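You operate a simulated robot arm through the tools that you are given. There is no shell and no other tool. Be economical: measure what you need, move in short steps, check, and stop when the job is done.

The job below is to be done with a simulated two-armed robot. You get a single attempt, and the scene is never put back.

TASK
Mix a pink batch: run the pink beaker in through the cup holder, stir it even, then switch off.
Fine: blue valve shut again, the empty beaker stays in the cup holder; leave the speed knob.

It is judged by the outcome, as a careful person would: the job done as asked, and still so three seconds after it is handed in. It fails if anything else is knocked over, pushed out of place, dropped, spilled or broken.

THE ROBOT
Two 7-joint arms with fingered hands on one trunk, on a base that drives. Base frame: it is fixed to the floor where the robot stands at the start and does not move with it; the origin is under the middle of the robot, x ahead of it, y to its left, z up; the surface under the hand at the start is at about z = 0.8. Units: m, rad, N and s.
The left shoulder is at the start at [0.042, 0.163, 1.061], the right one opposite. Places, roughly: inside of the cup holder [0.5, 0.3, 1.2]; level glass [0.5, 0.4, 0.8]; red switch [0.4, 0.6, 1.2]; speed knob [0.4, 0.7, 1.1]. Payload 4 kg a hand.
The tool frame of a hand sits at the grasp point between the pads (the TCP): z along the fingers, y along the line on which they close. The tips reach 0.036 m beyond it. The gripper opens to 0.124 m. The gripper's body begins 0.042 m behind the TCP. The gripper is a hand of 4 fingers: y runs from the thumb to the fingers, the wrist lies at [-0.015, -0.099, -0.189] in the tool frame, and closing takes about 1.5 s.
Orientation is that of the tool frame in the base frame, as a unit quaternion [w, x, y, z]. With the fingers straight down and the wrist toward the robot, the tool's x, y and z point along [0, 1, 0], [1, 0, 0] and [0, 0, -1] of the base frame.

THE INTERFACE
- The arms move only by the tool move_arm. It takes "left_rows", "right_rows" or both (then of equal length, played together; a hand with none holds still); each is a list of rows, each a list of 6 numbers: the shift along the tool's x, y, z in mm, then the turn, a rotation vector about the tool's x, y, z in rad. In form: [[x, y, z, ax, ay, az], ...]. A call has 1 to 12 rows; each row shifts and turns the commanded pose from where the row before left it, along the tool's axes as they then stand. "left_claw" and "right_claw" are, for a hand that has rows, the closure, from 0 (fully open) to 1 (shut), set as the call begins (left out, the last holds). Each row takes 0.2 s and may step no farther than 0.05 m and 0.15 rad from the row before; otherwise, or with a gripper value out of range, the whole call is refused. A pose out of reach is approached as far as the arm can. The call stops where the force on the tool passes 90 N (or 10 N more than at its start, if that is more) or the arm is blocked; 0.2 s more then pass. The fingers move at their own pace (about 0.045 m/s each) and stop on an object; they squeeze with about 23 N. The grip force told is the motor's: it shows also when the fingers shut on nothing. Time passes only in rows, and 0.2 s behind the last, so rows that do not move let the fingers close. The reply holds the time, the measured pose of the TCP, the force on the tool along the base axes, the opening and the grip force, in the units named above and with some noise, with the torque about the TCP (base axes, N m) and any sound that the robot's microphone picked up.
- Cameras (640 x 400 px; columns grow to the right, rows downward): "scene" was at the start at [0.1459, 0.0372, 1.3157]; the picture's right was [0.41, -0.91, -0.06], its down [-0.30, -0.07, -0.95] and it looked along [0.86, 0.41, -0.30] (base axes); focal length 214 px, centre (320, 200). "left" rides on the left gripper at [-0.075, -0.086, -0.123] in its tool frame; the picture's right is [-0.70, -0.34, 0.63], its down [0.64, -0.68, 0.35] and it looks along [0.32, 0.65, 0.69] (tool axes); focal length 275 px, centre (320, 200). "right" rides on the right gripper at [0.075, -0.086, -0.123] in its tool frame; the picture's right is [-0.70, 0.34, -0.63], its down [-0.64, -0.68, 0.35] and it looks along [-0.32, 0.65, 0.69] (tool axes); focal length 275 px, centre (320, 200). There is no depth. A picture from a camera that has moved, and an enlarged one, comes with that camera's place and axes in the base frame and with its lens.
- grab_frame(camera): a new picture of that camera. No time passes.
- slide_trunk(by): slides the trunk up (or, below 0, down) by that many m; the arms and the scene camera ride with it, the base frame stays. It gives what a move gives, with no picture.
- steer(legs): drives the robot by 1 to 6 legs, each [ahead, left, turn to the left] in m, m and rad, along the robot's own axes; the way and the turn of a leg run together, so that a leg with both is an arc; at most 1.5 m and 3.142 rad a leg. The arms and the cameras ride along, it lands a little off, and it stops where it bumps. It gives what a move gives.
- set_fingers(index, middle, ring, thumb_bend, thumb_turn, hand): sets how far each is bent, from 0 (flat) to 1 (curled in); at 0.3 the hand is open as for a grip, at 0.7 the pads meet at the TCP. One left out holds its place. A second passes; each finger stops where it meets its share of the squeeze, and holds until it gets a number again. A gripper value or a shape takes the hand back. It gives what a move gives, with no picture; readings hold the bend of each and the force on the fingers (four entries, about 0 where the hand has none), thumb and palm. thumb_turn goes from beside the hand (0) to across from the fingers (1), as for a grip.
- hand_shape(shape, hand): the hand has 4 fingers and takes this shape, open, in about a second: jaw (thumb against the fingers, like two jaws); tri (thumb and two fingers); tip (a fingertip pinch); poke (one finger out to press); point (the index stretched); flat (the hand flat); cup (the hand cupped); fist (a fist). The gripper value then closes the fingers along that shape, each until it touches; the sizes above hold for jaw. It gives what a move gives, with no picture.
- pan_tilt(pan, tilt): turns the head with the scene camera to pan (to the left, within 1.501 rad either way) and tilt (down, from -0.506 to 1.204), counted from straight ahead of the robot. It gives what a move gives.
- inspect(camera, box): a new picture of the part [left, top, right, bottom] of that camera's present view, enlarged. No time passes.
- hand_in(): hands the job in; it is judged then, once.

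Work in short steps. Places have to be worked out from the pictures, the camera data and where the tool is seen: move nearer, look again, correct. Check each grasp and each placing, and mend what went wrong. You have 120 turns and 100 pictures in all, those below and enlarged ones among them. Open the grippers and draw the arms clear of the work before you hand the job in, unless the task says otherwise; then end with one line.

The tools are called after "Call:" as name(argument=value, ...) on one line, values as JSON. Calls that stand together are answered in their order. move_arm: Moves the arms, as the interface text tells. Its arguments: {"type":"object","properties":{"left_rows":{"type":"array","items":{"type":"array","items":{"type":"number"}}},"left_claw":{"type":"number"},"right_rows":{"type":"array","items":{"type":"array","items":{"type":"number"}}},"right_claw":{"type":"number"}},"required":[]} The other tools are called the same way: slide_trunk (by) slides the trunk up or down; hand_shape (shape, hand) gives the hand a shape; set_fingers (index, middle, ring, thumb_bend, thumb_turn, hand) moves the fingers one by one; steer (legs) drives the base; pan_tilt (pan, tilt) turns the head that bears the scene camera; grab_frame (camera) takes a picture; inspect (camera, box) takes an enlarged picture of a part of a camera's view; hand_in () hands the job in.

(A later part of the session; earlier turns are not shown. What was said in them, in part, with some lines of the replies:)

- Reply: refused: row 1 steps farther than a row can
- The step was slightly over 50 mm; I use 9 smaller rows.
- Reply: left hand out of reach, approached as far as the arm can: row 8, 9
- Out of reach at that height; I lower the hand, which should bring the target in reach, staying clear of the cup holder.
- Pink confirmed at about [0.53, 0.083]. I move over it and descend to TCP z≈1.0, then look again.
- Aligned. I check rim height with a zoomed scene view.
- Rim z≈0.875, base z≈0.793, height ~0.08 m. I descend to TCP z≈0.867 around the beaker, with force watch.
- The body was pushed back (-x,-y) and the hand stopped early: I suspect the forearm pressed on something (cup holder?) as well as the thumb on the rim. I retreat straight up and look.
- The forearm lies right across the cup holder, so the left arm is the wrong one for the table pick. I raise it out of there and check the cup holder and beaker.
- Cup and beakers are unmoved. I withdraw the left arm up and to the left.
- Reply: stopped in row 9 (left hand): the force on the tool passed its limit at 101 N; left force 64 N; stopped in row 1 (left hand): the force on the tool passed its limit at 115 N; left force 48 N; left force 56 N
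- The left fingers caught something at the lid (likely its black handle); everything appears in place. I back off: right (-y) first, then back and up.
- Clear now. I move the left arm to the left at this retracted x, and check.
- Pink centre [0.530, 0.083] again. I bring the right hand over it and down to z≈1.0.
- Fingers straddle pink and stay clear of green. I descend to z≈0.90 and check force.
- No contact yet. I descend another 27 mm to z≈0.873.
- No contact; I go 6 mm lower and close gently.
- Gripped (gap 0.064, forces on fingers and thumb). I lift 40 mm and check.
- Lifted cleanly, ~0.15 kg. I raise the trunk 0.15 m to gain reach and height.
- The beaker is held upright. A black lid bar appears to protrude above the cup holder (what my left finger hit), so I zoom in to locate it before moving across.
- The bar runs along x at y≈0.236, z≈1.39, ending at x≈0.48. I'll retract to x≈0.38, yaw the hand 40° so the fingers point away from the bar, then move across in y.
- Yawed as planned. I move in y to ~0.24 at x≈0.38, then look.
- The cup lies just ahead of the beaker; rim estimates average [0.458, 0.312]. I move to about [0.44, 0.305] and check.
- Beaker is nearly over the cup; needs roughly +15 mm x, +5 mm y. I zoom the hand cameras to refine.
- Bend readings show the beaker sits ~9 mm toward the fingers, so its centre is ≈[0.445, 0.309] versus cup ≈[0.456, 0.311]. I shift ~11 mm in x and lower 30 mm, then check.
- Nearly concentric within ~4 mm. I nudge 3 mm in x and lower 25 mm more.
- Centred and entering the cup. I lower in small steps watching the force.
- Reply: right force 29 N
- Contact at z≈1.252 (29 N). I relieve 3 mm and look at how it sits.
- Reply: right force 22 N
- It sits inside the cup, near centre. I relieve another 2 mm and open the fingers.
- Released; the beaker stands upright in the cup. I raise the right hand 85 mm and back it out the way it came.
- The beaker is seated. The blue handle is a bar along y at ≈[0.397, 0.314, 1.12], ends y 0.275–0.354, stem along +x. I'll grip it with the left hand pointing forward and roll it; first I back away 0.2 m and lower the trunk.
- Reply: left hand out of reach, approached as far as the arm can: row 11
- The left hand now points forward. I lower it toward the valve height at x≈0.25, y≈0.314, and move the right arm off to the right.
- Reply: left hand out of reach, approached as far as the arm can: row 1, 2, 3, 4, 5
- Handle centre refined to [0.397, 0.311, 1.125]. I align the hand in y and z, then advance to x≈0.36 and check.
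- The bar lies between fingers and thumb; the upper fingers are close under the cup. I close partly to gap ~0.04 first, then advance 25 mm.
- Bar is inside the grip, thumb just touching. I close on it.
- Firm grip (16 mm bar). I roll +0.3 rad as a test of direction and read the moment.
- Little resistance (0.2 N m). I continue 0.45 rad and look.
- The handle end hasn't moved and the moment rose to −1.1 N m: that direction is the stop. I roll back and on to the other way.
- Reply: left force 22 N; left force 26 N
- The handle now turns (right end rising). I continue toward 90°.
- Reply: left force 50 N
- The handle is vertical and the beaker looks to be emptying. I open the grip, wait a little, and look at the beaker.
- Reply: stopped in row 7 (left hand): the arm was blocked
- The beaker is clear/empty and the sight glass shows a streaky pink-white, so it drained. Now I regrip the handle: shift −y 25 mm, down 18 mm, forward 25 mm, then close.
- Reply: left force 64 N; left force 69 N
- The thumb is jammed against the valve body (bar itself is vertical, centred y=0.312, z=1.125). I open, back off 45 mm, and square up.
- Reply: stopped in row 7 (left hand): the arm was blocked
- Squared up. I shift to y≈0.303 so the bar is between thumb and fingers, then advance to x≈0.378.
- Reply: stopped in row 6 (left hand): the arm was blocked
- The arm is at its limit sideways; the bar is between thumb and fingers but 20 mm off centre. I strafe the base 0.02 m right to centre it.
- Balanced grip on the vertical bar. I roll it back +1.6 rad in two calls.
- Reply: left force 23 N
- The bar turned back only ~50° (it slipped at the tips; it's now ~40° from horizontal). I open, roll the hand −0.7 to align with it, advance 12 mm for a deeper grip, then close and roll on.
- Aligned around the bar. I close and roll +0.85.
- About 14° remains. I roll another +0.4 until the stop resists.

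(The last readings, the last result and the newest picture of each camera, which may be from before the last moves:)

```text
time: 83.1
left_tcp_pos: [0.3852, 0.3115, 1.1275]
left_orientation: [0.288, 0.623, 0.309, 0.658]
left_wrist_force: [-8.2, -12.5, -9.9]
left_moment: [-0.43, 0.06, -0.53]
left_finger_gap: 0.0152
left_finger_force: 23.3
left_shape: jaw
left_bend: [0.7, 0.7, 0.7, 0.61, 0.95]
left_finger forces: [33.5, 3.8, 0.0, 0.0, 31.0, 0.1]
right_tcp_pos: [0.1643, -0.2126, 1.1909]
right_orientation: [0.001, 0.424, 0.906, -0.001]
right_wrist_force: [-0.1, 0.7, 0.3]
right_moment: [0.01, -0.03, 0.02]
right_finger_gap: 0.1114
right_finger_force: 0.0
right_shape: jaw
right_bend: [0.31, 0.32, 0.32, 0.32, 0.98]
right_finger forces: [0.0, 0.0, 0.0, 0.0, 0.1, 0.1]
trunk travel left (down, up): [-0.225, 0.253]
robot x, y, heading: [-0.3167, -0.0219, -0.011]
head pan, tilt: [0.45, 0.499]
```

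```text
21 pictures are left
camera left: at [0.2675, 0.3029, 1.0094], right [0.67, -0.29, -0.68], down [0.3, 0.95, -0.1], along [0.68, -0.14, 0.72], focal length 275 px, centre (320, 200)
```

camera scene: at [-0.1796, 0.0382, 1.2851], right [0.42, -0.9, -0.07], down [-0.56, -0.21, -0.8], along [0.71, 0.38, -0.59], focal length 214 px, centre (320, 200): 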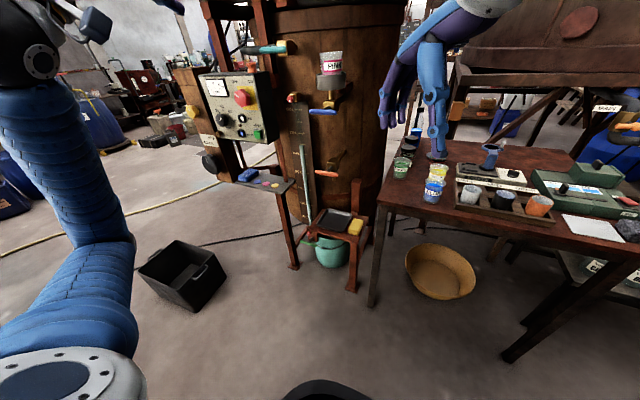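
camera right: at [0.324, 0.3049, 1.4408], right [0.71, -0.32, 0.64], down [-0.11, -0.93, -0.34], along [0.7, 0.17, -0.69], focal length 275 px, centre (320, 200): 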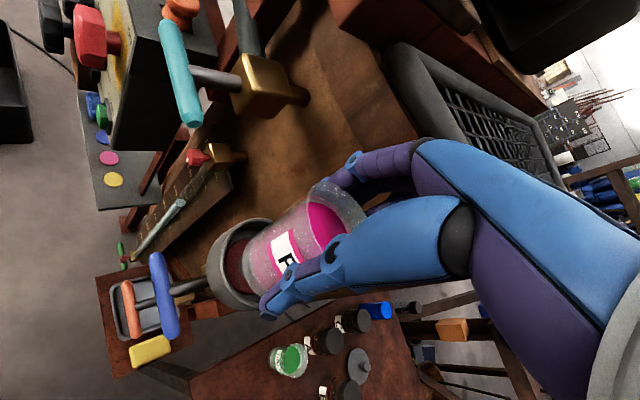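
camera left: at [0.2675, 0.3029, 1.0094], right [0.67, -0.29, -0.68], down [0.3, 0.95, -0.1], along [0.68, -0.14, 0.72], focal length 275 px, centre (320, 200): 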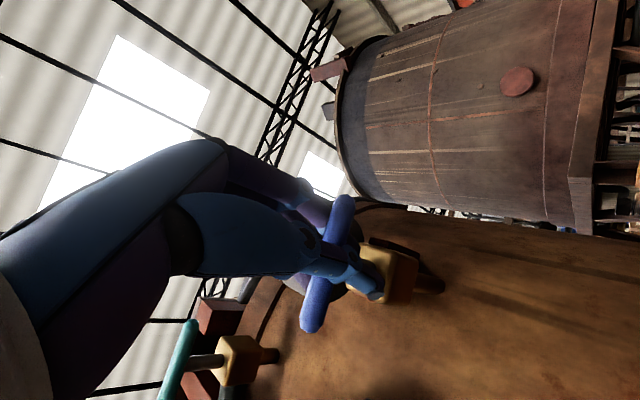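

The bar is horizontal again (within ~1°). I give it a last +0.24 nudge against the stop, then open and back off.

Call:
move_arm(left_rows=[[0, 0, 0, 0, 0, 0.12], [0, 0, 0, 0, 0, 0.12], [0, 0, 0, 0, 0, 0]])

Call:
move_arm(left_rows=[[0, 0, 0, 0, 0, -0.06], [0, 0, 0, 0, 0, 0], [0, 0, 0, 0, 0, 0], [0, 0, -15, 0, 0, 0], [0, 0, -30, 0, 0, 0], [0, 0, -40, 0, 0, 0], [0, 0, -40, 0, 0, 0]], left_claw=0.45)

Call:
inspect(camera="scene", box=[190, 20, 390, 160])

```text
time: 83.9
left_tcp_pos: [0.385, 0.3116, 1.1286]
left_orientation: [0.209, 0.654, 0.233, 0.688]
left_wrist_force: [-4.4, -3.7, 5.6]
left_moment: [-1.05, -0.11, -0.38]
left_finger_gap: 0.0151
left_finger_force: 22.3
left_shape: jaw
left_bend: [0.7, 0.7, 0.7, 0.62, 0.92]
left_finger forces: [50.8, 0.0, 0.1, 0.0, 32.6, 0.0]
right_tcp_pos: [0.1637, -0.2134, 1.1891]
right_orientation: [0.001, 0.423, 0.906, -0.001]
right_wrist_force: [-0.2, 0.2, -0.2]
right_moment: [-0.03, 0.0, 0.0]
right_finger_gap: 0.1115
right_finger_force: 0.0
right_shape: jaw
right_bend: [0.31, 0.32, 0.32, 0.32, 0.98]
right_finger forces: [0.0, 0.0, 0.0, 0.0, 0.0, 0.1]
trunk travel left (down, up): [-0.225, 0.253]
robot x, y, heading: [-0.3204, -0.0206, -0.008]
head pan, tilt: [0.45, 0.499]
```

```text
time: 85.5
left_tcp_pos: [0.2628, 0.3056, 1.1236]
left_orientation: [0.231, 0.648, 0.253, 0.681]
left_wrist_force: [-0.3, 0.5, 1.1]
left_moment: [-0.01, -0.01, 0.0]
left_finger_gap: 0.0682
left_finger_force: 0.1
left_shape: jaw
left_bend: [0.4, 0.44, 0.42, 0.54, 0.99]
left_finger forces: [0.0, 0.0, 0.1, 0.1, 0.1, 0.0]
right_tcp_pos: [0.1635, -0.2127, 1.1905]
right_orientation: [0.001, 0.423, 0.906, -0.002]
right_wrist_force: [-0.6, -0.5, 0.5]
right_moment: [0.0, 0.0, -0.01]
right_finger_gap: 0.1114
right_finger_force: 0.1
right_shape: jaw
right_bend: [0.31, 0.32, 0.32, 0.32, 0.98]
right_finger forces: [0.1, 0.0, 0.1, 0.1, 0.0, 0.0]
trunk travel left (down, up): [-0.225, 0.253]
robot x, y, heading: [-0.3211, -0.0214, -0.006]
head pan, tilt: [0.45, 0.499]
```

```text
2.86 times, centred on (290, 90) of scene
camera zoom: at [-0.1812, 0.0162, 1.2855], right [0.42, -0.9, -0.07], down [-0.56, -0.2, -0.8], along [0.71, 0.38, -0.59], focal length 613 px, centre (406, 514)
```

zoom: 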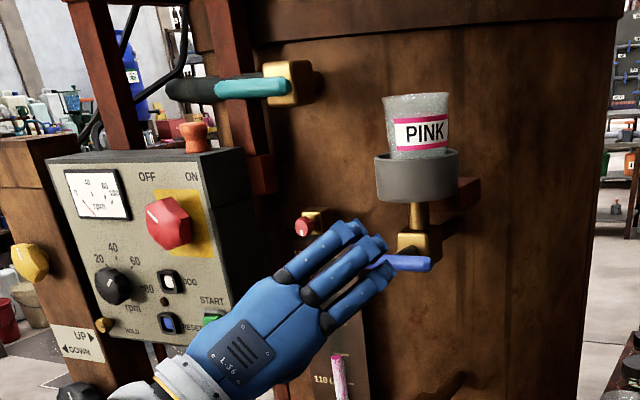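

Valve is shut, beaker empty in its cup. Panel: red knob ≈[0.378, 0.581, 1.16] facing −x, pointer at OFF, ON clockwise; START ≈[0.385, 0.556, 1.045]. I strafe 0.26 m left and roll the hand back to level.

Call:
steer(legs=[[0, 0.26, 0]])

Call:
move_arm(left_rows=[[0, 0, 0, 0, 0, -0.14], [0, 0, 0, 0, 0, -0.14], [0, 0, 0, 0, 0, -0.14], [0, 0, 0, 0, 0, -0.14], [0, 0, 0, 0, 0, -0.14], [0, 0, 0, 0, 0, -0.14], [0, 0, 0, 0, 0, -0.14], [0, 0, 0, 0, 0, -0.14], [0, 15, 0, 0, 0, -0.1], [0, 15, 0, 0, 0, 0]], left_claw=0.4)

Call:
grab_frame(camera="left")

Call:
grab_frame(camera="scene")

```text
time: 87.4
left_tcp_pos: [0.2674, 0.5646, 1.1234]
left_orientation: [0.231, 0.649, 0.251, 0.68]
left_wrist_force: [0.2, 0.6, -0.2]
left_moment: [0.02, -0.01, -0.04]
left_finger_gap: 0.068
left_finger_force: 0.1
left_shape: jaw
left_bend: [0.4, 0.44, 0.42, 0.54, 0.99]
left_finger forces: [0.0, 0.0, 0.0, 0.0, 0.0, 0.1]
right_tcp_pos: [0.1662, 0.0465, 1.1908]
right_orientation: [0.001, 0.425, 0.905, -0.003]
right_wrist_force: [0.0, 0.2, 0.6]
right_moment: [0.0, 0.0, 0.0]
right_finger_gap: 0.1114
right_finger_force: 0.2
right_shape: jaw
right_bend: [0.31, 0.32, 0.32, 0.32, 0.98]
right_finger forces: [0.0, 0.2, 0.0, 0.0, 0.0, 0.0]
trunk travel left (down, up): [-0.225, 0.253]
robot x, y, heading: [-0.3173, 0.2354, -0.011]
head pan, tilt: [0.45, 0.499]
```

```text
time: 89.6
left_tcp_pos: [0.2876, 0.5787, 1.1493]
left_orientation: [0.58, 0.387, 0.577, 0.425]
left_wrist_force: [0.0, -0.2, 0.8]
left_moment: [0.0, 0.01, 0.0]
left_finger_gap: 0.0739
left_finger_force: 0.0
left_shape: jaw
left_bend: [0.38, 0.42, 0.4, 0.53, 0.99]
left_finger forces: [0.0, 0.1, 0.0, 0.0, 0.0, 0.0]
left hand out of reach, approached as far as the arm can: row 2, 4, 6, 8, 10
right_tcp_pos: [0.1652, 0.046, 1.1913]
right_orientation: [0.001, 0.425, 0.905, -0.001]
right_wrist_force: [-0.4, -0.1, -0.5]
right_moment: [-0.01, 0.01, 0.03]
right_finger_gap: 0.1116
right_finger_force: 0.2
right_shape: jaw
right_bend: [0.31, 0.32, 0.32, 0.32, 0.98]
right_finger forces: [0.0, 0.0, 0.0, 0.0, 0.0, 0.0]
trunk travel left (down, up): [-0.225, 0.253]
robot x, y, heading: [-0.3173, 0.2381, -0.013]
head pan, tilt: [0.45, 0.499]
```

```text
19 pictures are left
camera left: at [0.1724, 0.4732, 1.0908], right [0.67, -0.74, -0.06], down [0.36, 0.39, -0.85], along [0.65, 0.55, 0.53], focal length 275 px, centre (320, 200)
```

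left: 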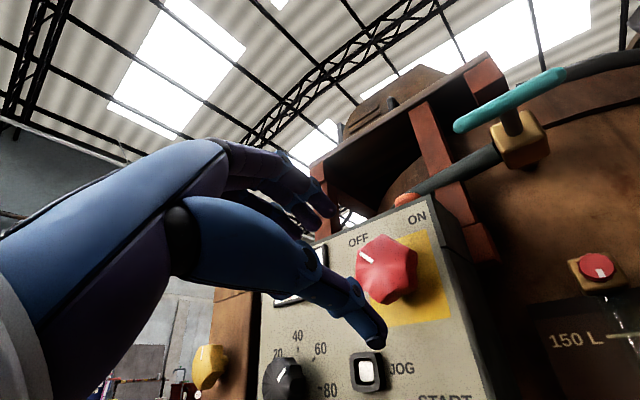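

```text
18 pictures are left
camera scene: at [-0.1782, 0.2753, 1.2854], right [0.42, -0.91, -0.07], down [-0.56, -0.2, -0.8], along [0.71, 0.37, -0.59], focal length 214 px, centre (320, 200)
```

scene: 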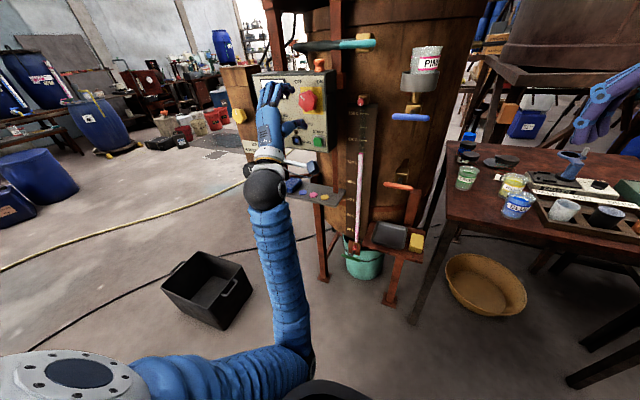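

Knob confirmed at [0.375, 0.580, 1.159]; the hand is rolled −0.35, a good start. I open a little more and advance 60 mm around the knob.

Call:
move_arm(left_rows=[[0, 0, 0, 0, 0, 0], [0, 0, 20, 0, 0, 0], [0, 0, 20, 0, 0, 0], [0, 0, 12, 0, 0, 0], [0, 0, 10, 0, 0, 0], [0, 0, 0, 0, 0, 0]], left_claw=0.25)

Call:
grab_frame(camera="left")

```text
time: 91.0
left_tcp_pos: [0.3502, 0.5819, 1.1534]
left_orientation: [0.578, 0.388, 0.577, 0.427]
left_wrist_force: [0.5, 0.1, -0.5]
left_moment: [0.01, 0.0, 0.01]
left_finger_gap: 0.0928
left_finger_force: 0.1
left_shape: jaw
left_bend: [0.33, 0.36, 0.35, 0.0, 0.99]
left_finger forces: [0.1, 0.0, 0.1, 0.0, 0.0, 0.0]
right_tcp_pos: [0.1653, 0.0445, 1.1897]
right_orientation: [-0.001, 0.426, 0.905, -0.002]
right_wrist_force: [-0.1, 0.3, 0.3]
right_moment: [0.01, -0.02, -0.03]
right_finger_gap: 0.1113
right_finger_force: 0.0
right_shape: jaw
right_bend: [0.31, 0.32, 0.32, 0.32, 0.98]
right_finger forces: [0.1, 0.0, 0.0, 0.1, 0.1, 0.0]
trunk travel left (down, up): [-0.225, 0.253]
robot x, y, heading: [-0.3165, 0.2396, -0.01]
head pan, tilt: [0.45, 0.499]
```

```text
17 pictures are left
camera left: at [0.2344, 0.4761, 1.0931], right [0.67, -0.74, -0.06], down [0.36, 0.39, -0.85], along [0.65, 0.55, 0.53], focal length 275 px, centre (320, 200)
```

left: 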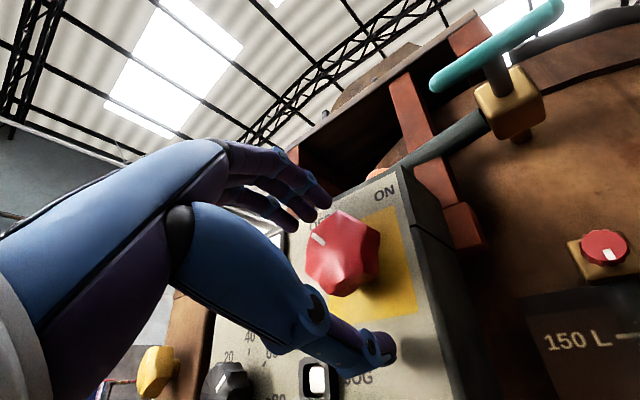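

Hand is around the knob. I close on it.

Call:
move_arm(left_rows=[[0, 0, 0, 0, 0, 0], [0, 0, 0, 0, 0, 0], [0, 0, 0, 0, 0, 0], [0, 0, 0, 0, 0, 0], [0, 0, 0, 0, 0, 0], [0, 0, 0, 0, 0, 0], [0, 0, 0, 0, 0, 0]], left_claw=1)

Call:
grab_frame(camera="left")

```text
time: 92.6
left_tcp_pos: [0.3488, 0.5812, 1.1522]
left_orientation: [0.578, 0.387, 0.578, 0.427]
left_wrist_force: [-8.8, -2.5, -8.3]
left_moment: [0.04, 0.09, -0.06]
left_finger_gap: 0.0556
left_finger_force: 22.5
left_shape: jaw
left_bend: [0.46, 0.52, 0.55, 0.55, 1.0]
left_finger forces: [12.0, 6.2, 0.0, 0.0, 26.0, 0.0]
right_tcp_pos: [0.1646, 0.0451, 1.1896]
right_orientation: [0.001, 0.425, 0.905, -0.001]
right_wrist_force: [0.5, -0.7, -1.0]
right_moment: [-0.02, -0.04, -0.05]
right_finger_gap: 0.1114
right_finger_force: 0.0
right_shape: jaw
right_bend: [0.31, 0.32, 0.32, 0.32, 0.98]
right_finger forces: [0.0, 0.0, 0.0, 0.1, 0.0, 0.1]
trunk travel left (down, up): [-0.225, 0.253]
robot x, y, heading: [-0.319, 0.2391, -0.011]
head pan, tilt: [0.45, 0.499]
```

```text
16 pictures are left
camera left: at [0.234, 0.4761, 1.093], right [0.67, -0.74, -0.06], down [0.36, 0.39, -0.85], along [0.65, 0.55, 0.53], focal length 275 px, centre (320, 200)
```

left: 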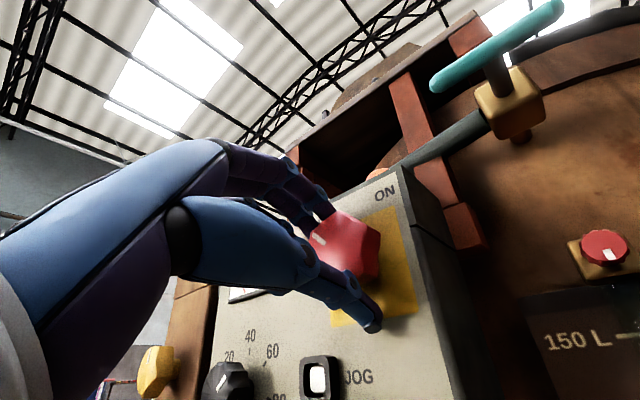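

Firm grip. I turn clockwise (+roll) about the knob centre, first 0.78 rad.

Call:
move_arm(left_rows=[[0.9, 0, 0, 0, 0, 0.13], [0.9, 0, 0, 0, 0, 0.13], [0.9, 0, 0, 0, 0, 0.13], [0.9, 0, 0, 0, 0, 0.13], [0.9, 0, 0, 0, 0, 0.13], [0.9, 0, 0, 0, 0, 0.13], [0, 0, 0, 0, 0, 0]])

Call:
move_arm(left_rows=[[0.9, 0, 0, 0, 0, 0.13], [0.9, 0, 0, 0, 0, 0.13], [0.9, 0, 0, 0, 0, 0.13], [0.9, 0, 0, 0, 0, 0.13], [0.9, 0, 0, 0, 0, 0.13], [0, 0, 0, 0, 0, 0]])

Call:
grab_frame(camera="left")

```text
time: 94.2
left_tcp_pos: [0.3483, 0.5858, 1.1517]
left_orientation: [0.373, 0.578, 0.386, 0.615]
left_wrist_force: [-0.2, -2.0, 9.4]
left_moment: [-0.06, -0.58, -0.2]
left_finger_gap: 0.0535
left_finger_force: 23.2
left_shape: jaw
left_bend: [0.44, 0.51, 0.55, 0.57, 1.0]
left_finger forces: [17.4, 10.4, 0.0, 0.1, 16.1, 0.1]
right_tcp_pos: [0.1649, 0.0443, 1.1908]
right_orientation: [0.001, 0.425, 0.905, -0.001]
right_wrist_force: [1.1, -0.6, 0.0]
right_moment: [0.01, -0.02, 0.01]
right_finger_gap: 0.1116
right_finger_force: 0.1
right_shape: jaw
right_bend: [0.31, 0.32, 0.32, 0.32, 0.98]
right_finger forces: [0.1, 0.0, 0.0, 0.0, 0.0, 0.2]
trunk travel left (down, up): [-0.225, 0.253]
robot x, y, heading: [-0.3158, 0.235, -0.013]
head pan, tilt: [0.45, 0.499]
```

```text
time: 95.6
left_tcp_pos: [0.3472, 0.5878, 1.1571]
left_orientation: [0.158, 0.67, 0.18, 0.702]
left_wrist_force: [-3.3, -9.4, 18.2]
left_moment: [-0.14, -0.71, -0.74]
left_finger_gap: 0.0534
left_finger_force: 23.6
left_shape: jaw
left_bend: [0.42, 0.49, 0.55, 0.58, 1.0]
left_finger forces: [19.1, 14.2, 0.0, 0.0, 13.7, 0.0]
right_tcp_pos: [0.1636, 0.0438, 1.1894]
right_orientation: [0.001, 0.425, 0.905, -0.001]
right_wrist_force: [0.7, 0.8, 0.3]
right_moment: [0.01, 0.03, 0.01]
right_finger_gap: 0.1118
right_finger_force: 0.0
right_shape: jaw
right_bend: [0.31, 0.32, 0.32, 0.32, 0.98]
right_finger forces: [0.0, 0.0, 0.1, 0.0, 0.0, 0.0]
trunk travel left (down, up): [-0.225, 0.253]
robot x, y, heading: [-0.3192, 0.2369, -0.005]
head pan, tilt: [0.45, 0.499]
```

```text
15 pictures are left
camera left: at [0.2278, 0.6235, 1.0459], right [0.66, 0.0, -0.75], down [0.3, 0.92, 0.27], along [0.69, -0.4, 0.61], focal length 275 px, centre (320, 200)
```

left: 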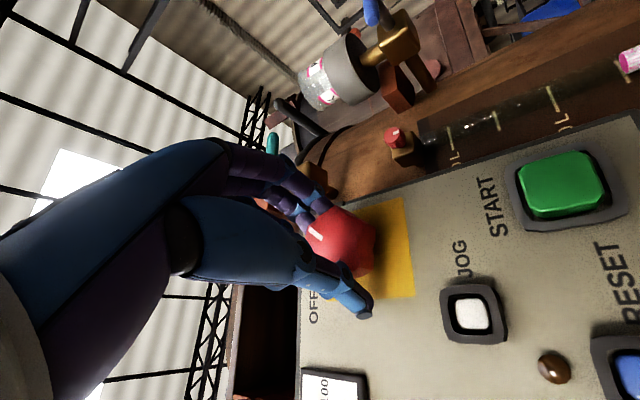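

The knob turns with the hand (little resistance). I continue up to +0.35 to reach the ON stop.

Call:
move_arm(left_rows=[[0.9, 0, 0, 0, 0, 0.12], [0.9, 0, 0, 0, 0, 0.12], [0.9, 0, 0, 0, 0, 0.12], [0, 0, 0, 0, 0, 0]])

Call:
inspect(camera="scene", box=[240, 60, 340, 160])

```text
time: 96.6
left_tcp_pos: [0.3465, 0.5879, 1.1604]
left_orientation: [0.03, 0.691, 0.058, 0.72]
left_wrist_force: [-2.4, -10.3, 29.3]
left_moment: [-1.02, -1.02, -0.68]
left_finger_gap: 0.0538
left_finger_force: 22.5
left_shape: jaw
left_bend: [0.42, 0.5, 0.55, 0.59, 0.98]
left_finger forces: [18.6, 23.2, 0.1, 0.0, 15.2, 0.0]
right_tcp_pos: [0.1633, 0.0443, 1.1899]
right_orientation: [0.001, 0.425, 0.905, -0.001]
right_wrist_force: [-0.1, -1.4, -0.6]
right_moment: [-0.01, -0.02, -0.01]
right_finger_gap: 0.1116
right_finger_force: 0.1
right_shape: jaw
right_bend: [0.31, 0.32, 0.32, 0.32, 0.98]
right_finger forces: [0.0, 0.0, 0.0, 0.0, 0.0, 0.0]
trunk travel left (down, up): [-0.225, 0.253]
robot x, y, heading: [-0.3161, 0.2398, -0.011]
head pan, tilt: [0.45, 0.499]
```

```text
4.00 times, centred on (290, 110) of scene
camera zoom: at [-0.1803, 0.2731, 1.2858], right [0.42, -0.9, -0.07], down [-0.56, -0.2, -0.8], along [0.71, 0.38, -0.59], focal length 858 px, centre (440, 560)
```

zoom: 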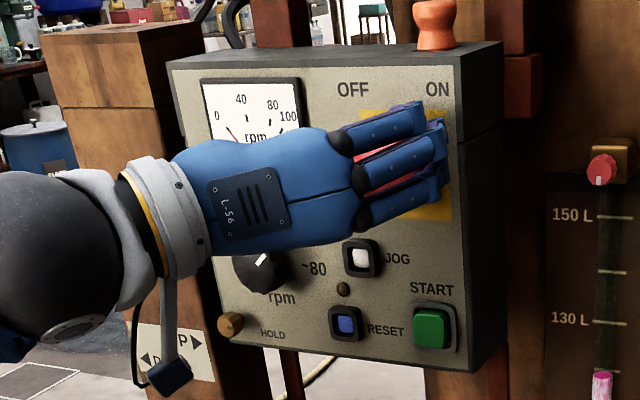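

The stop is reached (−1 N m). I open gently and back off 70 mm.

Call:
move_arm(left_rows=[[0, 0, 0, 0, 0, -0.05], [0, 0, 0, 0, 0, 0], [0, 0, 0, 0, 0, 0], [0, 0, 0, 0, 0, 0], [0, 0, -20, 0, 0, 0], [0, 0, -25, 0, 0, 0], [0, 0, -25, 0, 0, 0]], left_claw=0.3)

Call:
hand_shape(hand="left", shape="poke")

Call:
grab_frame(camera="left")

```text
time: 98.2
left_tcp_pos: [0.278, 0.585, 1.1552]
left_orientation: [0.048, 0.691, 0.074, 0.718]
left_wrist_force: [-0.6, 0.8, -0.2]
left_moment: [0.02, -0.01, 0.0]
left_finger_gap: 0.0866
left_finger_force: 0.1
left_shape: jaw
left_bend: [0.35, 0.38, 0.37, 0.5, 0.99]
left_finger forces: [0.0, 0.0, 0.0, 0.0, 0.1, 0.0]
right_tcp_pos: [0.1647, 0.0446, 1.1912]
right_orientation: [0.001, 0.426, 0.905, -0.001]
right_wrist_force: [-0.5, -0.5, -0.7]
right_moment: [0.0, -0.03, 0.01]
right_finger_gap: 0.1116
right_finger_force: 0.1
right_shape: jaw
right_bend: [0.31, 0.32, 0.32, 0.32, 0.98]
right_finger forces: [0.0, 0.0, 0.0, 0.0, 0.0, 0.0]
trunk travel left (down, up): [-0.225, 0.253]
robot x, y, heading: [-0.3173, 0.2401, -0.015]
head pan, tilt: [0.45, 0.499]
```

```text
time: 99.1
left_tcp_pos: [0.2784, 0.5875, 1.1535]
left_orientation: [0.047, 0.692, 0.075, 0.717]
left_wrist_force: [0.0, 0.6, 0.1]
left_moment: [0.02, 0.02, 0.0]
left_finger_gap: 0.0002
left_finger_force: 0.1
left_shape: poke
left_bend: [0.7, 0.7, 0.99, 0.0, 1.0]
left_finger forces: [0.0, 0.0, 0.0, 0.0, 0.0, 0.0]
right_tcp_pos: [0.1653, 0.0456, 1.1901]
right_orientation: [0.0, 0.425, 0.905, -0.001]
right_wrist_force: [0.9, 0.6, 0.2]
right_moment: [-0.03, -0.03, 0.0]
right_finger_gap: 0.1115
right_finger_force: 0.1
right_shape: jaw
right_bend: [0.31, 0.32, 0.32, 0.32, 0.98]
right_finger forces: [0.1, 0.1, 0.0, 0.0, 0.0, 0.0]
trunk travel left (down, up): [-0.225, 0.253]
robot x, y, heading: [-0.3144, 0.2403, -0.009]
head pan, tilt: [0.45, 0.499]
```

```text
13 pictures are left
camera left: at [0.1571, 0.653, 1.0614], right [0.65, 0.24, -0.72], down [0.29, 0.8, 0.53], along [0.7, -0.55, 0.45], focal length 275 px, centre (320, 200)
```

left: 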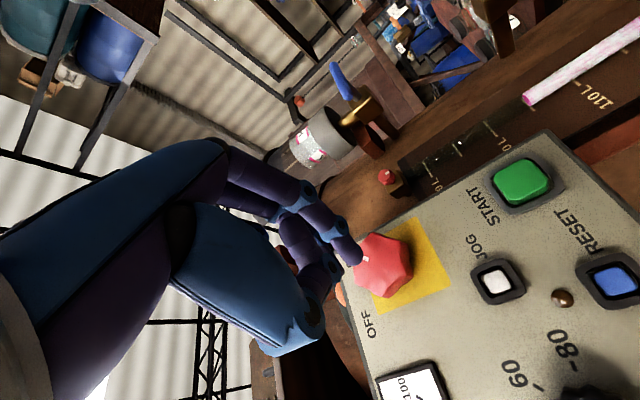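

START is at [0.385, 0.567, 1.038] by three views; the poke fingertip is ~36 mm ahead of the TCP. I lower the hand 112 mm and advance 50 mm, then check.

Call:
move_arm(left_rows=[[-37, 0, 0, 0, 0, 0], [-37, 0, 0, 0, 0, 0], [-38, 0, 0, 0, 0, 0], [0, 0, 25, 0, 0, 0], [0, 0, 23, 0, 0, 0], [0, 0, 0, 0, 0, 0]])

Call:
grab_frame(camera="left")

```text
time: 100.5
left_tcp_pos: [0.3307, 0.5717, 1.0474]
left_orientation: [0.047, 0.692, 0.074, 0.717]
left_wrist_force: [0.9, 0.0, 0.5]
left_moment: [0.01, 0.03, 0.0]
left_finger_gap: 0.0
left_finger_force: 0.1
left_shape: poke
left_bend: [0.7, 0.7, 0.99, 0.0, 1.0]
left_finger forces: [0.0, 0.0, 0.0, 0.1, 0.0, 0.0]
right_tcp_pos: [0.1652, 0.045, 1.1894]
right_orientation: [0.0, 0.425, 0.905, -0.001]
right_wrist_force: [-0.2, 0.9, 0.2]
right_moment: [0.0, 0.0, -0.01]
right_finger_gap: 0.1112
right_finger_force: 0.1
right_shape: jaw
right_bend: [0.31, 0.32, 0.32, 0.32, 0.98]
right_finger forces: [0.0, 0.1, 0.0, 0.1, 0.0, 0.0]
trunk travel left (down, up): [-0.225, 0.253]
robot x, y, heading: [-0.3158, 0.2381, -0.009]
head pan, tilt: [0.45, 0.499]
```

```text
12 pictures are left
camera left: at [0.2089, 0.6367, 0.9546], right [0.65, 0.24, -0.72], down [0.29, 0.8, 0.53], along [0.7, -0.55, 0.45], focal length 275 px, centre (320, 200)
```

left: 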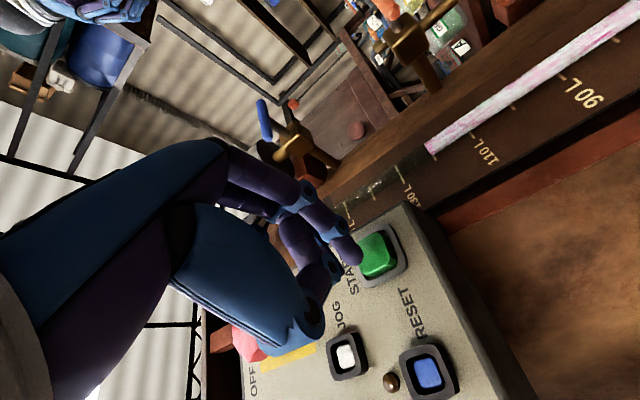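

The fingertip is just before START, a few mm high. I shift down 6 mm and press forward in small steps.

Call:
move_arm(left_rows=[[-6, 0, 0, 0, 0, 0], [0, 0, 5, 0, 0, 0], [0, 0, 5, 0, 0, 0], [0, 0, 4, 0, 0, 0], [0, 0, 4, 0, 0, 0], [0, 0, 0, 0, 0, 0]])

```text
time: 101.9
left_tcp_pos: [0.3503, 0.5694, 1.0403]
left_orientation: [0.048, 0.692, 0.076, 0.717]
left_wrist_force: [-1.1, 1.1, 0.3]
left_moment: [0.06, 0.04, 0.0]
left_finger_gap: 0.0
left_finger_force: 0.1
left_shape: poke
left_bend: [0.7, 0.7, 0.99, 0.0, 1.0]
left_finger forces: [1.2, 0.0, 0.0, 0.0, 0.1, 0.0]
right_tcp_pos: [0.1657, 0.0451, 1.1901]
right_orientation: [0.001, 0.425, 0.905, -0.001]
right_wrist_force: [-0.2, 0.0, 0.3]
right_moment: [-0.01, 0.02, 0.0]
right_finger_gap: 0.1114
right_finger_force: 0.0
right_shape: jaw
right_bend: [0.31, 0.32, 0.32, 0.32, 0.98]
right_finger forces: [0.0, 0.0, 0.0, 0.0, 0.0, 0.1]
trunk travel left (down, up): [-0.225, 0.253]
robot x, y, heading: [-0.3191, 0.2387, -0.008]
head pan, tilt: [0.45, 0.499]
```

Just touching (1.2 N on the index). I push a few millimetres more until it clicks.

Call:
move_arm(left_rows=[[0, 0, 3, 0, 0, 0], [0, 0, 3, 0, 0, 0], [0, 0, 0, 0, 0, 0]])

```text
time: 102.7
left_tcp_pos: [0.3544, 0.5703, 1.0402]
left_orientation: [0.048, 0.692, 0.076, 0.717]
left_wrist_force: [-14.5, -2.6, -3.3]
left_moment: [-0.01, 0.13, -0.08]
left_finger_gap: 0.0
left_finger_force: 0.1
left_shape: poke
left_bend: [0.7, 0.7, 0.99, 0.0, 1.0]
left_finger forces: [14.4, 0.0, 0.0, 0.0, 0.0, 0.0]
right_tcp_pos: [0.1638, 0.045, 1.1908]
right_orientation: [0.001, 0.425, 0.905, -0.001]
right_wrist_force: [-0.2, -0.2, 0.2]
right_moment: [-0.01, 0.01, -0.02]
right_finger_gap: 0.1117
right_finger_force: 0.1
right_shape: jaw
right_bend: [0.31, 0.32, 0.32, 0.32, 0.98]
right_finger forces: [0.0, 0.0, 0.0, 0.0, 0.0, 0.0]
trunk travel left (down, up): [-0.225, 0.253]
robot x, y, heading: [-0.3215, 0.2386, -0.013]
head pan, tilt: [0.45, 0.499]
heard: click
```

A click was heard. I release the button, back off, and look at the rpm gauge and knob.

Call:
move_arm(left_rows=[[0, 0, -10, 0, 0, 0], [0, 0, -30, 0, 0, 0], [0, 0, -40, 0, 0, 0], [-40, 0, 0, 0, 0, 0], [-40, 0, 0, 0, 0, 0], [0, 0, 0, 0, 0, 0]])

Call:
inspect(camera="scene", box=[240, 60, 380, 190])

```text
time: 104.1
left_tcp_pos: [0.28, 0.5525, 0.9578]
left_orientation: [0.048, 0.692, 0.076, 0.716]
left_wrist_force: [-0.1, 0.0, 0.0]
left_moment: [0.04, -0.03, -0.03]
left_finger_gap: 0.0
left_finger_force: 0.0
left_shape: poke
left_bend: [0.7, 0.7, 0.99, 0.0, 1.0]
left_finger forces: [0.0, 0.0, 0.1, 0.0, 0.1, 0.1]
right_tcp_pos: [0.1651, 0.0452, 1.1902]
right_orientation: [0.0, 0.425, 0.905, -0.001]
right_wrist_force: [1.2, 0.1, -0.5]
right_moment: [-0.02, 0.0, 0.0]
right_finger_gap: 0.1115
right_finger_force: 0.0
right_shape: jaw
right_bend: [0.31, 0.32, 0.32, 0.32, 0.98]
right_finger forces: [0.0, 0.0, 0.0, 0.0, 0.1, 0.1]
trunk travel left (down, up): [-0.225, 0.253]
robot x, y, heading: [-0.3147, 0.2406, -0.01]
head pan, tilt: [0.45, 0.499]
```

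```text
3.08 times, centred on (310, 125) of scene
camera zoom: at [-0.1781, 0.2754, 1.2854], right [0.42, -0.91, -0.07], down [-0.56, -0.2, -0.8], along [0.71, 0.37, -0.59], focal length 660 px, centre (351, 431)
```

zoom: 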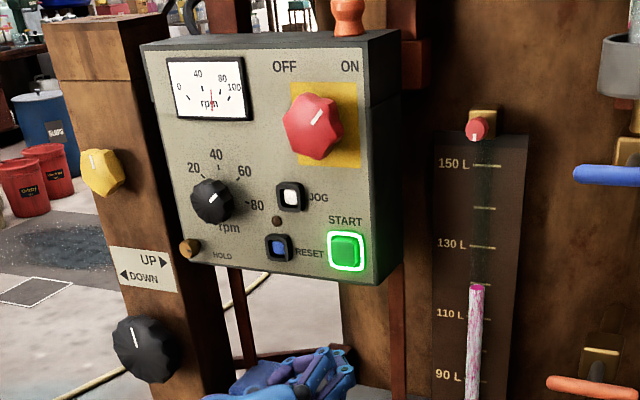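

The motor runs: START lit, gauge ~50 rpm, knob at ON; sight glass still streaky. While it stirs, I open the hand and bring it back in front of the red knob.

Call:
hand_shape(hand="left", shape="jaw")

Call:
move_arm(left_rows=[[40, 0, 0, 0, 0, 0], [40, 0, 0, 0, 0, 0], [40, 0, 0, 0, 0, 0], [40, 0, 0, 0, 0, 0], [38, 0, 0, 0, 0, 0], [0, 0, 0, 0, 0, 0], [0, 0, 0, 0, 0, 0], [0, 0, 0, 0, 0, 0], [0, 0, 0, 0, 0, 0], [0, 0, 0, 0, 0, 0], [0, 0, 0, 0, 0, 0], [0, 0, 0, 0, 0, 0]], left_claw=0.25)

Call:
move_arm(left_rows=[[0, 0, 0, 0, 0, 0], [0, 0, 0, 0, 0, 0], [0, 0, 0, 0, 0, 0], [0, 0, 0, 0, 0, 0], [0, 0, 0, 0, 0, 0], [0, 0, 0, 0, 0, 0], [0, 0, 0, 0, 0, 0], [0, 0, 0, 0, 0, 0], [0, 0, 0, 0, 0, 0], [0, 0, 0, 0, 0, 0], [0, 0, 0, 0, 0, 0], [0, 0, 0, 0, 0, 0]])

Call:
move_arm(left_rows=[[0, 0, 0, 0, 0, 0], [0, 0, 0, 0, 0, 0], [0, 0, 0, 0, 0, 0], [0, 0, 0, 0, 0, 0], [0, 0, 0, 0, 0, 0], [0, 0, 0, 0, 0, 0], [0, 0, 0, 0, 0, 0], [0, 0, 0, 0, 0, 0], [0, 0, 0, 0, 0, 0], [0, 0, 0, 0, 0, 0], [0, 0, 0, 0, 0, 0], [0, 0, 0, 0, 0, 0]])

Call:
inspect(camera="scene", box=[240, 60, 400, 250])

```text
time: 105.0
left_tcp_pos: [0.2794, 0.5534, 0.9589]
left_orientation: [0.047, 0.692, 0.076, 0.717]
left_wrist_force: [-0.1, 0.6, -0.9]
left_moment: [-0.02, -0.03, -0.02]
left_finger_gap: 0.1239
left_finger_force: 0.1
left_shape: jaw
left_bend: [0.3, 0.3, 0.3, 0.3, 0.98]
left_finger forces: [0.1, 0.1, 0.1, 0.0, 0.0, 0.0]
right_tcp_pos: [0.1653, 0.0457, 1.1906]
right_orientation: [0.0, 0.425, 0.905, -0.001]
right_wrist_force: [0.0, 0.1, -0.5]
right_moment: [0.01, 0.0, 0.02]
right_finger_gap: 0.1116
right_finger_force: 0.1
right_shape: jaw
right_bend: [0.31, 0.32, 0.32, 0.32, 0.98]
right_finger forces: [0.1, 0.1, 0.1, 0.0, 0.0, 0.0]
trunk travel left (down, up): [-0.225, 0.253]
robot x, y, heading: [-0.3172, 0.2396, -0.009]
head pan, tilt: [0.45, 0.499]
```

```text
time: 107.6
left_tcp_pos: [0.2727, 0.5884, 1.1526]
left_orientation: [0.047, 0.692, 0.075, 0.717]
left_wrist_force: [0.2, 1.4, 0.4]
left_moment: [0.01, -0.01, 0.02]
left_finger_gap: 0.0933
left_finger_force: 0.1
left_shape: jaw
left_bend: [0.33, 0.36, 0.35, 0.0, 0.99]
left_finger forces: [0.1, 0.1, 0.0, 0.0, 0.0, 0.0]
right_tcp_pos: [0.1655, 0.0453, 1.1897]
right_orientation: [0.001, 0.425, 0.905, -0.002]
right_wrist_force: [0.3, -0.2, 0.4]
right_moment: [0.0, 0.04, 0.03]
right_finger_gap: 0.1116
right_finger_force: 0.1
right_shape: jaw
right_bend: [0.31, 0.32, 0.32, 0.32, 0.98]
right_finger forces: [0.0, 0.0, 0.1, 0.0, 0.0, 0.0]
trunk travel left (down, up): [-0.225, 0.253]
robot x, y, heading: [-0.3163, 0.2388, -0.008]
head pan, tilt: [0.45, 0.499]
```

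```text
time: 110.2
left_tcp_pos: [0.2727, 0.5876, 1.1527]
left_orientation: [0.047, 0.691, 0.076, 0.717]
left_wrist_force: [-0.3, 0.4, 0.2]
left_moment: [0.04, -0.02, 0.03]
left_finger_gap: 0.0932
left_finger_force: 0.0
left_shape: jaw
left_bend: [0.33, 0.36, 0.35, 0.0, 0.99]
left_finger forces: [0.0, 0.0, 0.1, 0.1, 0.1, 0.1]
right_tcp_pos: [0.1658, 0.0457, 1.1896]
right_orientation: [0.0, 0.425, 0.905, -0.001]
right_wrist_force: [-0.5, 0.7, 0.1]
right_moment: [0.02, -0.02, -0.02]
right_finger_gap: 0.1113
right_finger_force: 0.1
right_shape: jaw
right_bend: [0.31, 0.32, 0.32, 0.32, 0.98]
right_finger forces: [0.0, 0.0, 0.0, 0.0, 0.0, 0.0]
trunk travel left (down, up): [-0.225, 0.253]
robot x, y, heading: [-0.3167, 0.2406, -0.011]
head pan, tilt: [0.45, 0.499]
```

```text
time: 112.8
left_tcp_pos: [0.2733, 0.588, 1.1528]
left_orientation: [0.047, 0.692, 0.076, 0.717]
left_wrist_force: [-0.2, 0.5, -0.3]
left_moment: [0.01, 0.0, -0.01]
left_finger_gap: 0.0936
left_finger_force: 0.0
left_shape: jaw
left_bend: [0.33, 0.36, 0.35, 0.0, 0.99]
left_finger forces: [0.0, 0.1, 0.0, 0.1, 0.1, 0.1]
right_tcp_pos: [0.1651, 0.0453, 1.1907]
right_orientation: [0.0, 0.426, 0.905, -0.001]
right_wrist_force: [0.1, -0.6, -0.5]
right_moment: [-0.06, -0.01, 0.0]
right_finger_gap: 0.1117
right_finger_force: 0.0
right_shape: jaw
right_bend: [0.31, 0.32, 0.32, 0.32, 0.98]
right_finger forces: [0.1, 0.1, 0.0, 0.1, 0.1, 0.0]
trunk travel left (down, up): [-0.225, 0.253]
robot x, y, heading: [-0.3122, 0.2376, -0.01]
head pan, tilt: [0.45, 0.499]
```

```text
2.11 times, centred on (320, 155) of scene
camera zoom: at [-0.1782, 0.2752, 1.2853], right [0.42, -0.91, -0.07], down [-0.56, -0.2, -0.8], along [0.71, 0.37, -0.59], focal length 452 px, centre (320, 295)
```

zoom: 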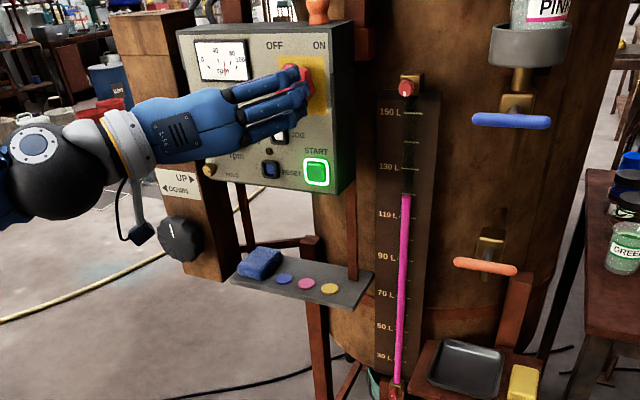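

The sight glass is now an even pink. I let it run a few more seconds while advancing around the knob and closing.

Call:
move_arm(left_rows=[[3, 3, 20, 0, 0, 0], [0, 0, 20, 0, 0, 0], [0, 0, 20, 0, 0, 0], [0, 0, 12, 0, 0, 0], [0, 0, 0, 0, 0, 0], [0, 0, 0, 0, 0, 0], [0, 0, 0, 0, 0, 0], [0, 0, 0, 0, 0, 0], [0, 0, 0, 0, 0, 0]])

Call:
move_arm(left_rows=[[0, 0, 0, 0, 0, 0], [0, 0, 0, 0, 0, 0], [0, 0, 0, 0, 0, 0], [0, 0, 0, 0, 0, 0], [0, 0, 0, 0, 0, 0], [0, 0, 0, 0, 0, 0], [0, 0, 0, 0, 0, 0], [0, 0, 0, 0, 0, 0]], left_claw=1)

Call:
inspect(camera="scene", box=[240, 60, 400, 250])

```text
time: 114.8
left_tcp_pos: [0.3431, 0.5881, 1.1605]
left_orientation: [0.048, 0.691, 0.075, 0.717]
left_wrist_force: [-0.6, 0.0, -0.3]
left_moment: [-0.01, 0.0, 0.0]
left_finger_gap: 0.0933
left_finger_force: 0.0
left_shape: jaw
left_bend: [0.33, 0.36, 0.35, 0.0, 0.99]
left_finger forces: [0.0, 0.1, 0.0, 0.0, 0.0, 0.1]
right_tcp_pos: [0.1661, 0.0459, 1.1907]
right_orientation: [0.0, 0.425, 0.905, -0.002]
right_wrist_force: [-0.3, -0.7, 0.6]
right_moment: [0.02, -0.01, 0.01]
right_finger_gap: 0.1115
right_finger_force: 0.0
right_shape: jaw
right_bend: [0.31, 0.32, 0.32, 0.32, 0.98]
right_finger forces: [0.1, 0.1, 0.0, 0.1, 0.2, 0.0]
trunk travel left (down, up): [-0.225, 0.253]
robot x, y, heading: [-0.3176, 0.2368, -0.014]
head pan, tilt: [0.45, 0.499]
```

```text
time: 116.6
left_tcp_pos: [0.3445, 0.5895, 1.1607]
left_orientation: [0.048, 0.691, 0.076, 0.717]
left_wrist_force: [-2.8, 5.1, -0.9]
left_moment: [0.01, 0.03, 0.05]
left_finger_gap: 0.0491
left_finger_force: 22.8
left_shape: jaw
left_bend: [0.4, 0.47, 0.48, 0.62, 1.0]
left_finger forces: [11.8, 6.7, 0.1, 0.0, 23.4, 0.0]
right_tcp_pos: [0.1647, 0.0461, 1.1907]
right_orientation: [0.0, 0.425, 0.905, -0.001]
right_wrist_force: [-0.3, 0.4, 0.0]
right_moment: [0.01, 0.02, -0.04]
right_finger_gap: 0.1114
right_finger_force: 0.1
right_shape: jaw
right_bend: [0.31, 0.32, 0.32, 0.32, 0.98]
right_finger forces: [0.0, 0.1, 0.0, 0.1, 0.1, 0.0]
trunk travel left (down, up): [-0.225, 0.253]
robot x, y, heading: [-0.3187, 0.2403, -0.011]
head pan, tilt: [0.45, 0.499]
```

```text
2.11 times, centred on (320, 155) of scene
camera zoom: at [-0.1785, 0.2757, 1.2854], right [0.42, -0.91, -0.07], down [-0.56, -0.2, -0.8], along [0.71, 0.37, -0.59], focal length 452 px, centre (320, 295)
```

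zoom: 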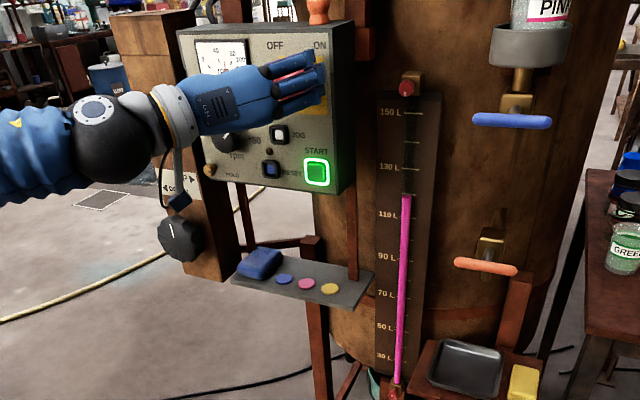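

Glass evenly pink after ~14 s of stirring, knob gripped. I turn it counter-clockwise back to OFF.

Call:
move_arm(left_rows=[[-1.2, 0, 0, 0, 0, -0.13], [-1.2, 0, 0, 0, 0, -0.13], [-1.2, 0, 0, 0, 0, -0.13], [-1.2, 0, 0, 0, 0, -0.13], [-1.2, 0, 0, 0, 0, -0.13], [-1.2, 0, 0, 0, 0, -0.13], [-1.2, 0, 0, 0, 0, -0.13], [0, 0, 0, 0, 0, 0]])

Call:
move_arm(left_rows=[[-1.2, 0, 0, 0, 0, -0.13], [-1.2, 0, 0, 0, 0, -0.13], [-1.2, 0, 0, 0, 0, -0.13], [-1.2, 0, 0, 0, 0, -0.13], [-1.2, 0, 0, 0, 0, -0.13], [-1.2, 0, 0, 0, 0, -0.13], [0, 0, 0, 0, 0, 0]])

Call:
inspect(camera="scene", box=[240, 60, 340, 160])

```text
time: 118.4
left_tcp_pos: [0.3434, 0.5851, 1.1517]
left_orientation: [0.358, 0.587, 0.373, 0.623]
left_wrist_force: [-9.9, 11.5, -12.7]
left_moment: [-0.02, 0.53, 0.35]
left_finger_gap: 0.048
left_finger_force: 22.7
left_shape: jaw
left_bend: [0.43, 0.48, 0.48, 0.61, 1.0]
left_finger forces: [9.3, 5.0, 0.1, 0.0, 34.9, 0.0]
right_tcp_pos: [0.1659, 0.0466, 1.1904]
right_orientation: [0.001, 0.424, 0.906, -0.002]
right_wrist_force: [-0.1, -0.1, -0.9]
right_moment: [-0.02, 0.03, 0.04]
right_finger_gap: 0.1113
right_finger_force: 0.1
right_shape: jaw
right_bend: [0.31, 0.32, 0.32, 0.32, 0.98]
right_finger forces: [0.0, 0.1, 0.0, 0.0, 0.0, 0.1]
trunk travel left (down, up): [-0.225, 0.253]
robot x, y, heading: [-0.3131, 0.2391, -0.009]
head pan, tilt: [0.45, 0.499]
```

```text
time: 120.0
left_tcp_pos: [0.3432, 0.5765, 1.1512]
left_orientation: [0.568, 0.402, 0.568, 0.439]
left_wrist_force: [-14.1, 1.7, -23.4]
left_moment: [0.07, 0.96, -0.03]
left_finger_gap: 0.0481
left_finger_force: 23.1
left_shape: jaw
left_bend: [0.44, 0.49, 0.48, 0.6, 1.0]
left_finger forces: [7.9, 4.3, 0.1, 0.2, 40.6, 0.0]
right_tcp_pos: [0.1657, 0.0454, 1.1904]
right_orientation: [0.0, 0.426, 0.905, -0.001]
right_wrist_force: [0.6, 0.5, -0.5]
right_moment: [0.02, -0.02, 0.01]
right_finger_gap: 0.1115
right_finger_force: 0.1
right_shape: jaw
right_bend: [0.31, 0.32, 0.32, 0.32, 0.98]
right_finger forces: [0.2, 0.1, 0.0, 0.0, 0.0, 0.1]
trunk travel left (down, up): [-0.225, 0.253]
robot x, y, heading: [-0.316, 0.2392, -0.012]
head pan, tilt: [0.45, 0.499]
```

```text
4.00 times, centred on (290, 110) of scene
camera zoom: at [-0.1779, 0.2759, 1.2852], right [0.42, -0.91, -0.07], down [-0.56, -0.2, -0.8], along [0.71, 0.37, -0.59], focal length 858 px, centre (440, 560)
```

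zoom: 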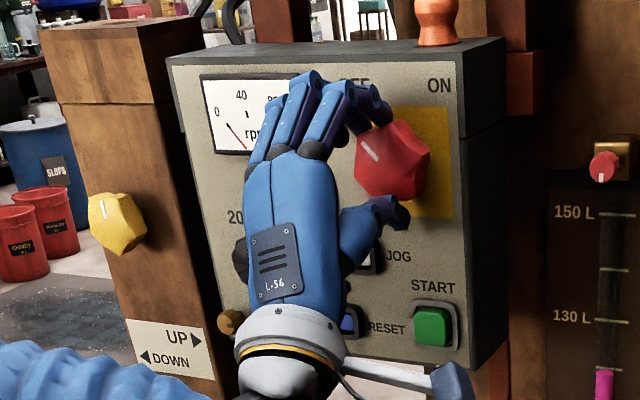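

START lamp is out and the gauge is at 0. I turn a bit further to seat it at the OFF stop.

Call:
move_arm(left_rows=[[-1, 0, 0, 0, 0, -0.1], [-1, 0, 0, 0, 0, -0.1], [0, 0, 0, 0, 0, 0]])

Call:
move_arm(left_rows=[[0, 0, 0, 0, 0, 0.04], [0, 0, 0, 0, 0, 0], [0, 0, 0, 0, 0, 0], [0, 0, 0, 0, 0, 0], [0, 0, -20, 0, 0, 0], [0, 0, -30, 0, 0, 0], [0, 0, -40, 0, 0, 0]], left_claw=0.2)

Call:
inspect(camera="scene", box=[240, 40, 440, 200])

```text
time: 120.8
left_tcp_pos: [0.3442, 0.5758, 1.1518]
left_orientation: [0.609, 0.343, 0.605, 0.381]
left_wrist_force: [-15.6, 2.4, -20.4]
left_moment: [0.23, 0.72, -0.02]
left_finger_gap: 0.047
left_finger_force: 23.3
left_shape: jaw
left_bend: [0.45, 0.49, 0.48, 0.6, 1.0]
left_finger forces: [7.9, 4.0, 0.1, 0.1, 38.6, 0.1]
right_tcp_pos: [0.1656, 0.0454, 1.1895]
right_orientation: [0.0, 0.425, 0.905, 0.0]
right_wrist_force: [-0.3, -0.5, -1.0]
right_moment: [-0.01, 0.04, 0.02]
right_finger_gap: 0.1116
right_finger_force: 0.2
right_shape: jaw
right_bend: [0.31, 0.32, 0.32, 0.32, 0.98]
right_finger forces: [0.0, 0.0, 0.0, 0.1, 0.1, 0.1]
trunk travel left (down, up): [-0.225, 0.253]
robot x, y, heading: [-0.3173, 0.2386, -0.011]
head pan, tilt: [0.45, 0.499]
```

```text
time: 122.4
left_tcp_pos: [0.2904, 0.5727, 1.15]
left_orientation: [0.601, 0.356, 0.598, 0.394]
left_wrist_force: [-0.2, -0.1, 0.9]
left_moment: [0.02, -0.01, -0.01]
left_finger_gap: 0.0993
left_finger_force: 0.1
left_shape: jaw
left_bend: [0.32, 0.35, 0.34, 0.0, 0.98]
left_finger forces: [0.0, 0.0, 0.0, 0.1, 0.0, 0.0]
left hand out of reach, approached as far as the arm can: row 7
right_tcp_pos: [0.1659, 0.0434, 1.1896]
right_orientation: [0.001, 0.425, 0.905, 0.0]
right_wrist_force: [0.0, 0.6, 0.2]
right_moment: [0.01, 0.03, -0.02]
right_finger_gap: 0.1114
right_finger_force: 0.1
right_shape: jaw
right_bend: [0.31, 0.32, 0.32, 0.32, 0.98]
right_finger forces: [0.0, 0.1, 0.0, 0.0, 0.0, 0.0]
trunk travel left (down, up): [-0.225, 0.253]
robot x, y, heading: [-0.3167, 0.2381, -0.006]
head pan, tilt: [0.45, 0.499]
```

```text
2.50 times, centred on (340, 120) of scene
camera zoom: at [-0.1776, 0.2749, 1.2852], right [0.42, -0.91, -0.07], down [-0.56, -0.2, -0.8], along [0.71, 0.37, -0.59], focal length 536 px, centre (270, 400)
```

zoom: 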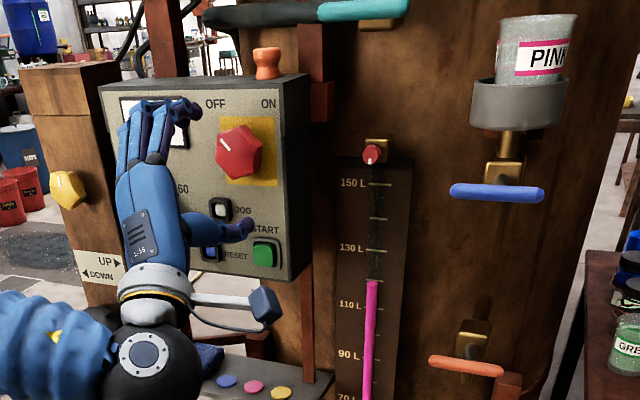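

Switch is at OFF, lamp out, valve shut, empty beaker in its cup. I drive back 0.3 m to clear the arms and take a last look.

Call:
steer(legs=[[-0.3, 0, 0]])

Call:
grab_frame(camera="scene")

Call:
inspect(camera="scene", box=[260, 40, 420, 180])

```text
time: 124.4
left_tcp_pos: [-0.0048, 0.5746, 1.1517]
left_orientation: [0.602, 0.355, 0.597, 0.394]
left_wrist_force: [0.4, 0.5, -0.7]
left_moment: [0.02, 0.0, 0.0]
left_finger_gap: 0.099
left_finger_force: 0.0
left_shape: jaw
left_bend: [0.32, 0.35, 0.34, 0.0, 0.98]
left_finger forces: [0.1, 0.1, 0.1, 0.0, 0.1, 0.0]
right_tcp_pos: [-0.1298, 0.0478, 1.1916]
right_orientation: [0.001, 0.425, 0.905, 0.0]
right_wrist_force: [0.0, 0.2, -0.4]
right_moment: [0.0, 0.0, -0.02]
right_finger_gap: 0.1116
right_finger_force: 0.1
right_shape: jaw
right_bend: [0.31, 0.32, 0.32, 0.32, 0.98]
right_finger forces: [0.0, 0.1, 0.0, 0.0, 0.0, 0.1]
trunk travel left (down, up): [-0.225, 0.253]
robot x, y, heading: [-0.6125, 0.2428, -0.011]
head pan, tilt: [0.45, 0.499]
```

```text
6 pictures are left
camera scene: at [-0.4733, 0.2784, 1.2855], right [0.42, -0.91, -0.07], down [-0.56, -0.2, -0.8], along [0.71, 0.37, -0.59], focal length 214 px, centre (320, 200)
```

scene: 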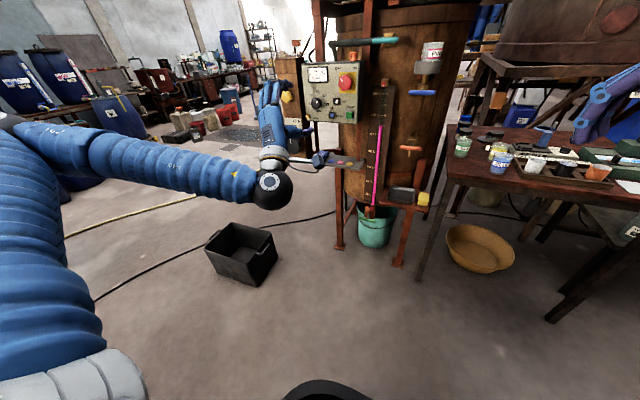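

```text
2.86 times, centred on (340, 110) of scene
camera zoom: at [-0.4733, 0.2784, 1.2855], right [0.42, -0.91, -0.07], down [-0.56, -0.2, -0.8], along [0.71, 0.37, -0.59], focal length 613 px, centre (263, 457)
```

zoom: 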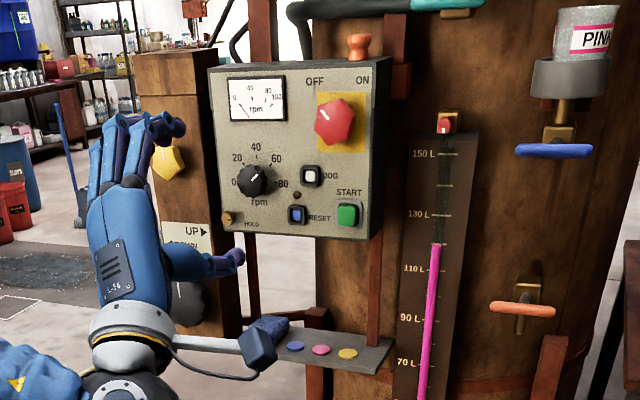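

Everything is in the wanted state: rpm 0, switch OFF, valve shut, speed knob untouched, glass even pink, empty beaker in the cup, arms clear. I hand the job in.

Call:
hand_in()

```text
The job is handed in.
```

The pink batch is done: the beaker drained through the cup holder and the mixer ran for about 15 s until the sight glass showed an even pink. The red switch is at OFF with the gauge at 0 rpm, the blue valve is shut, the empty beaker is still in the cup holder, and I left the speed knob alone. Early on, the left arm pressed against something near the pink beaker and the cup holder, and its fingers pushed hard on the tank lid area; the cup holder and beakers had not moved and the lid looked unmoved, though I did not check the lid closely.
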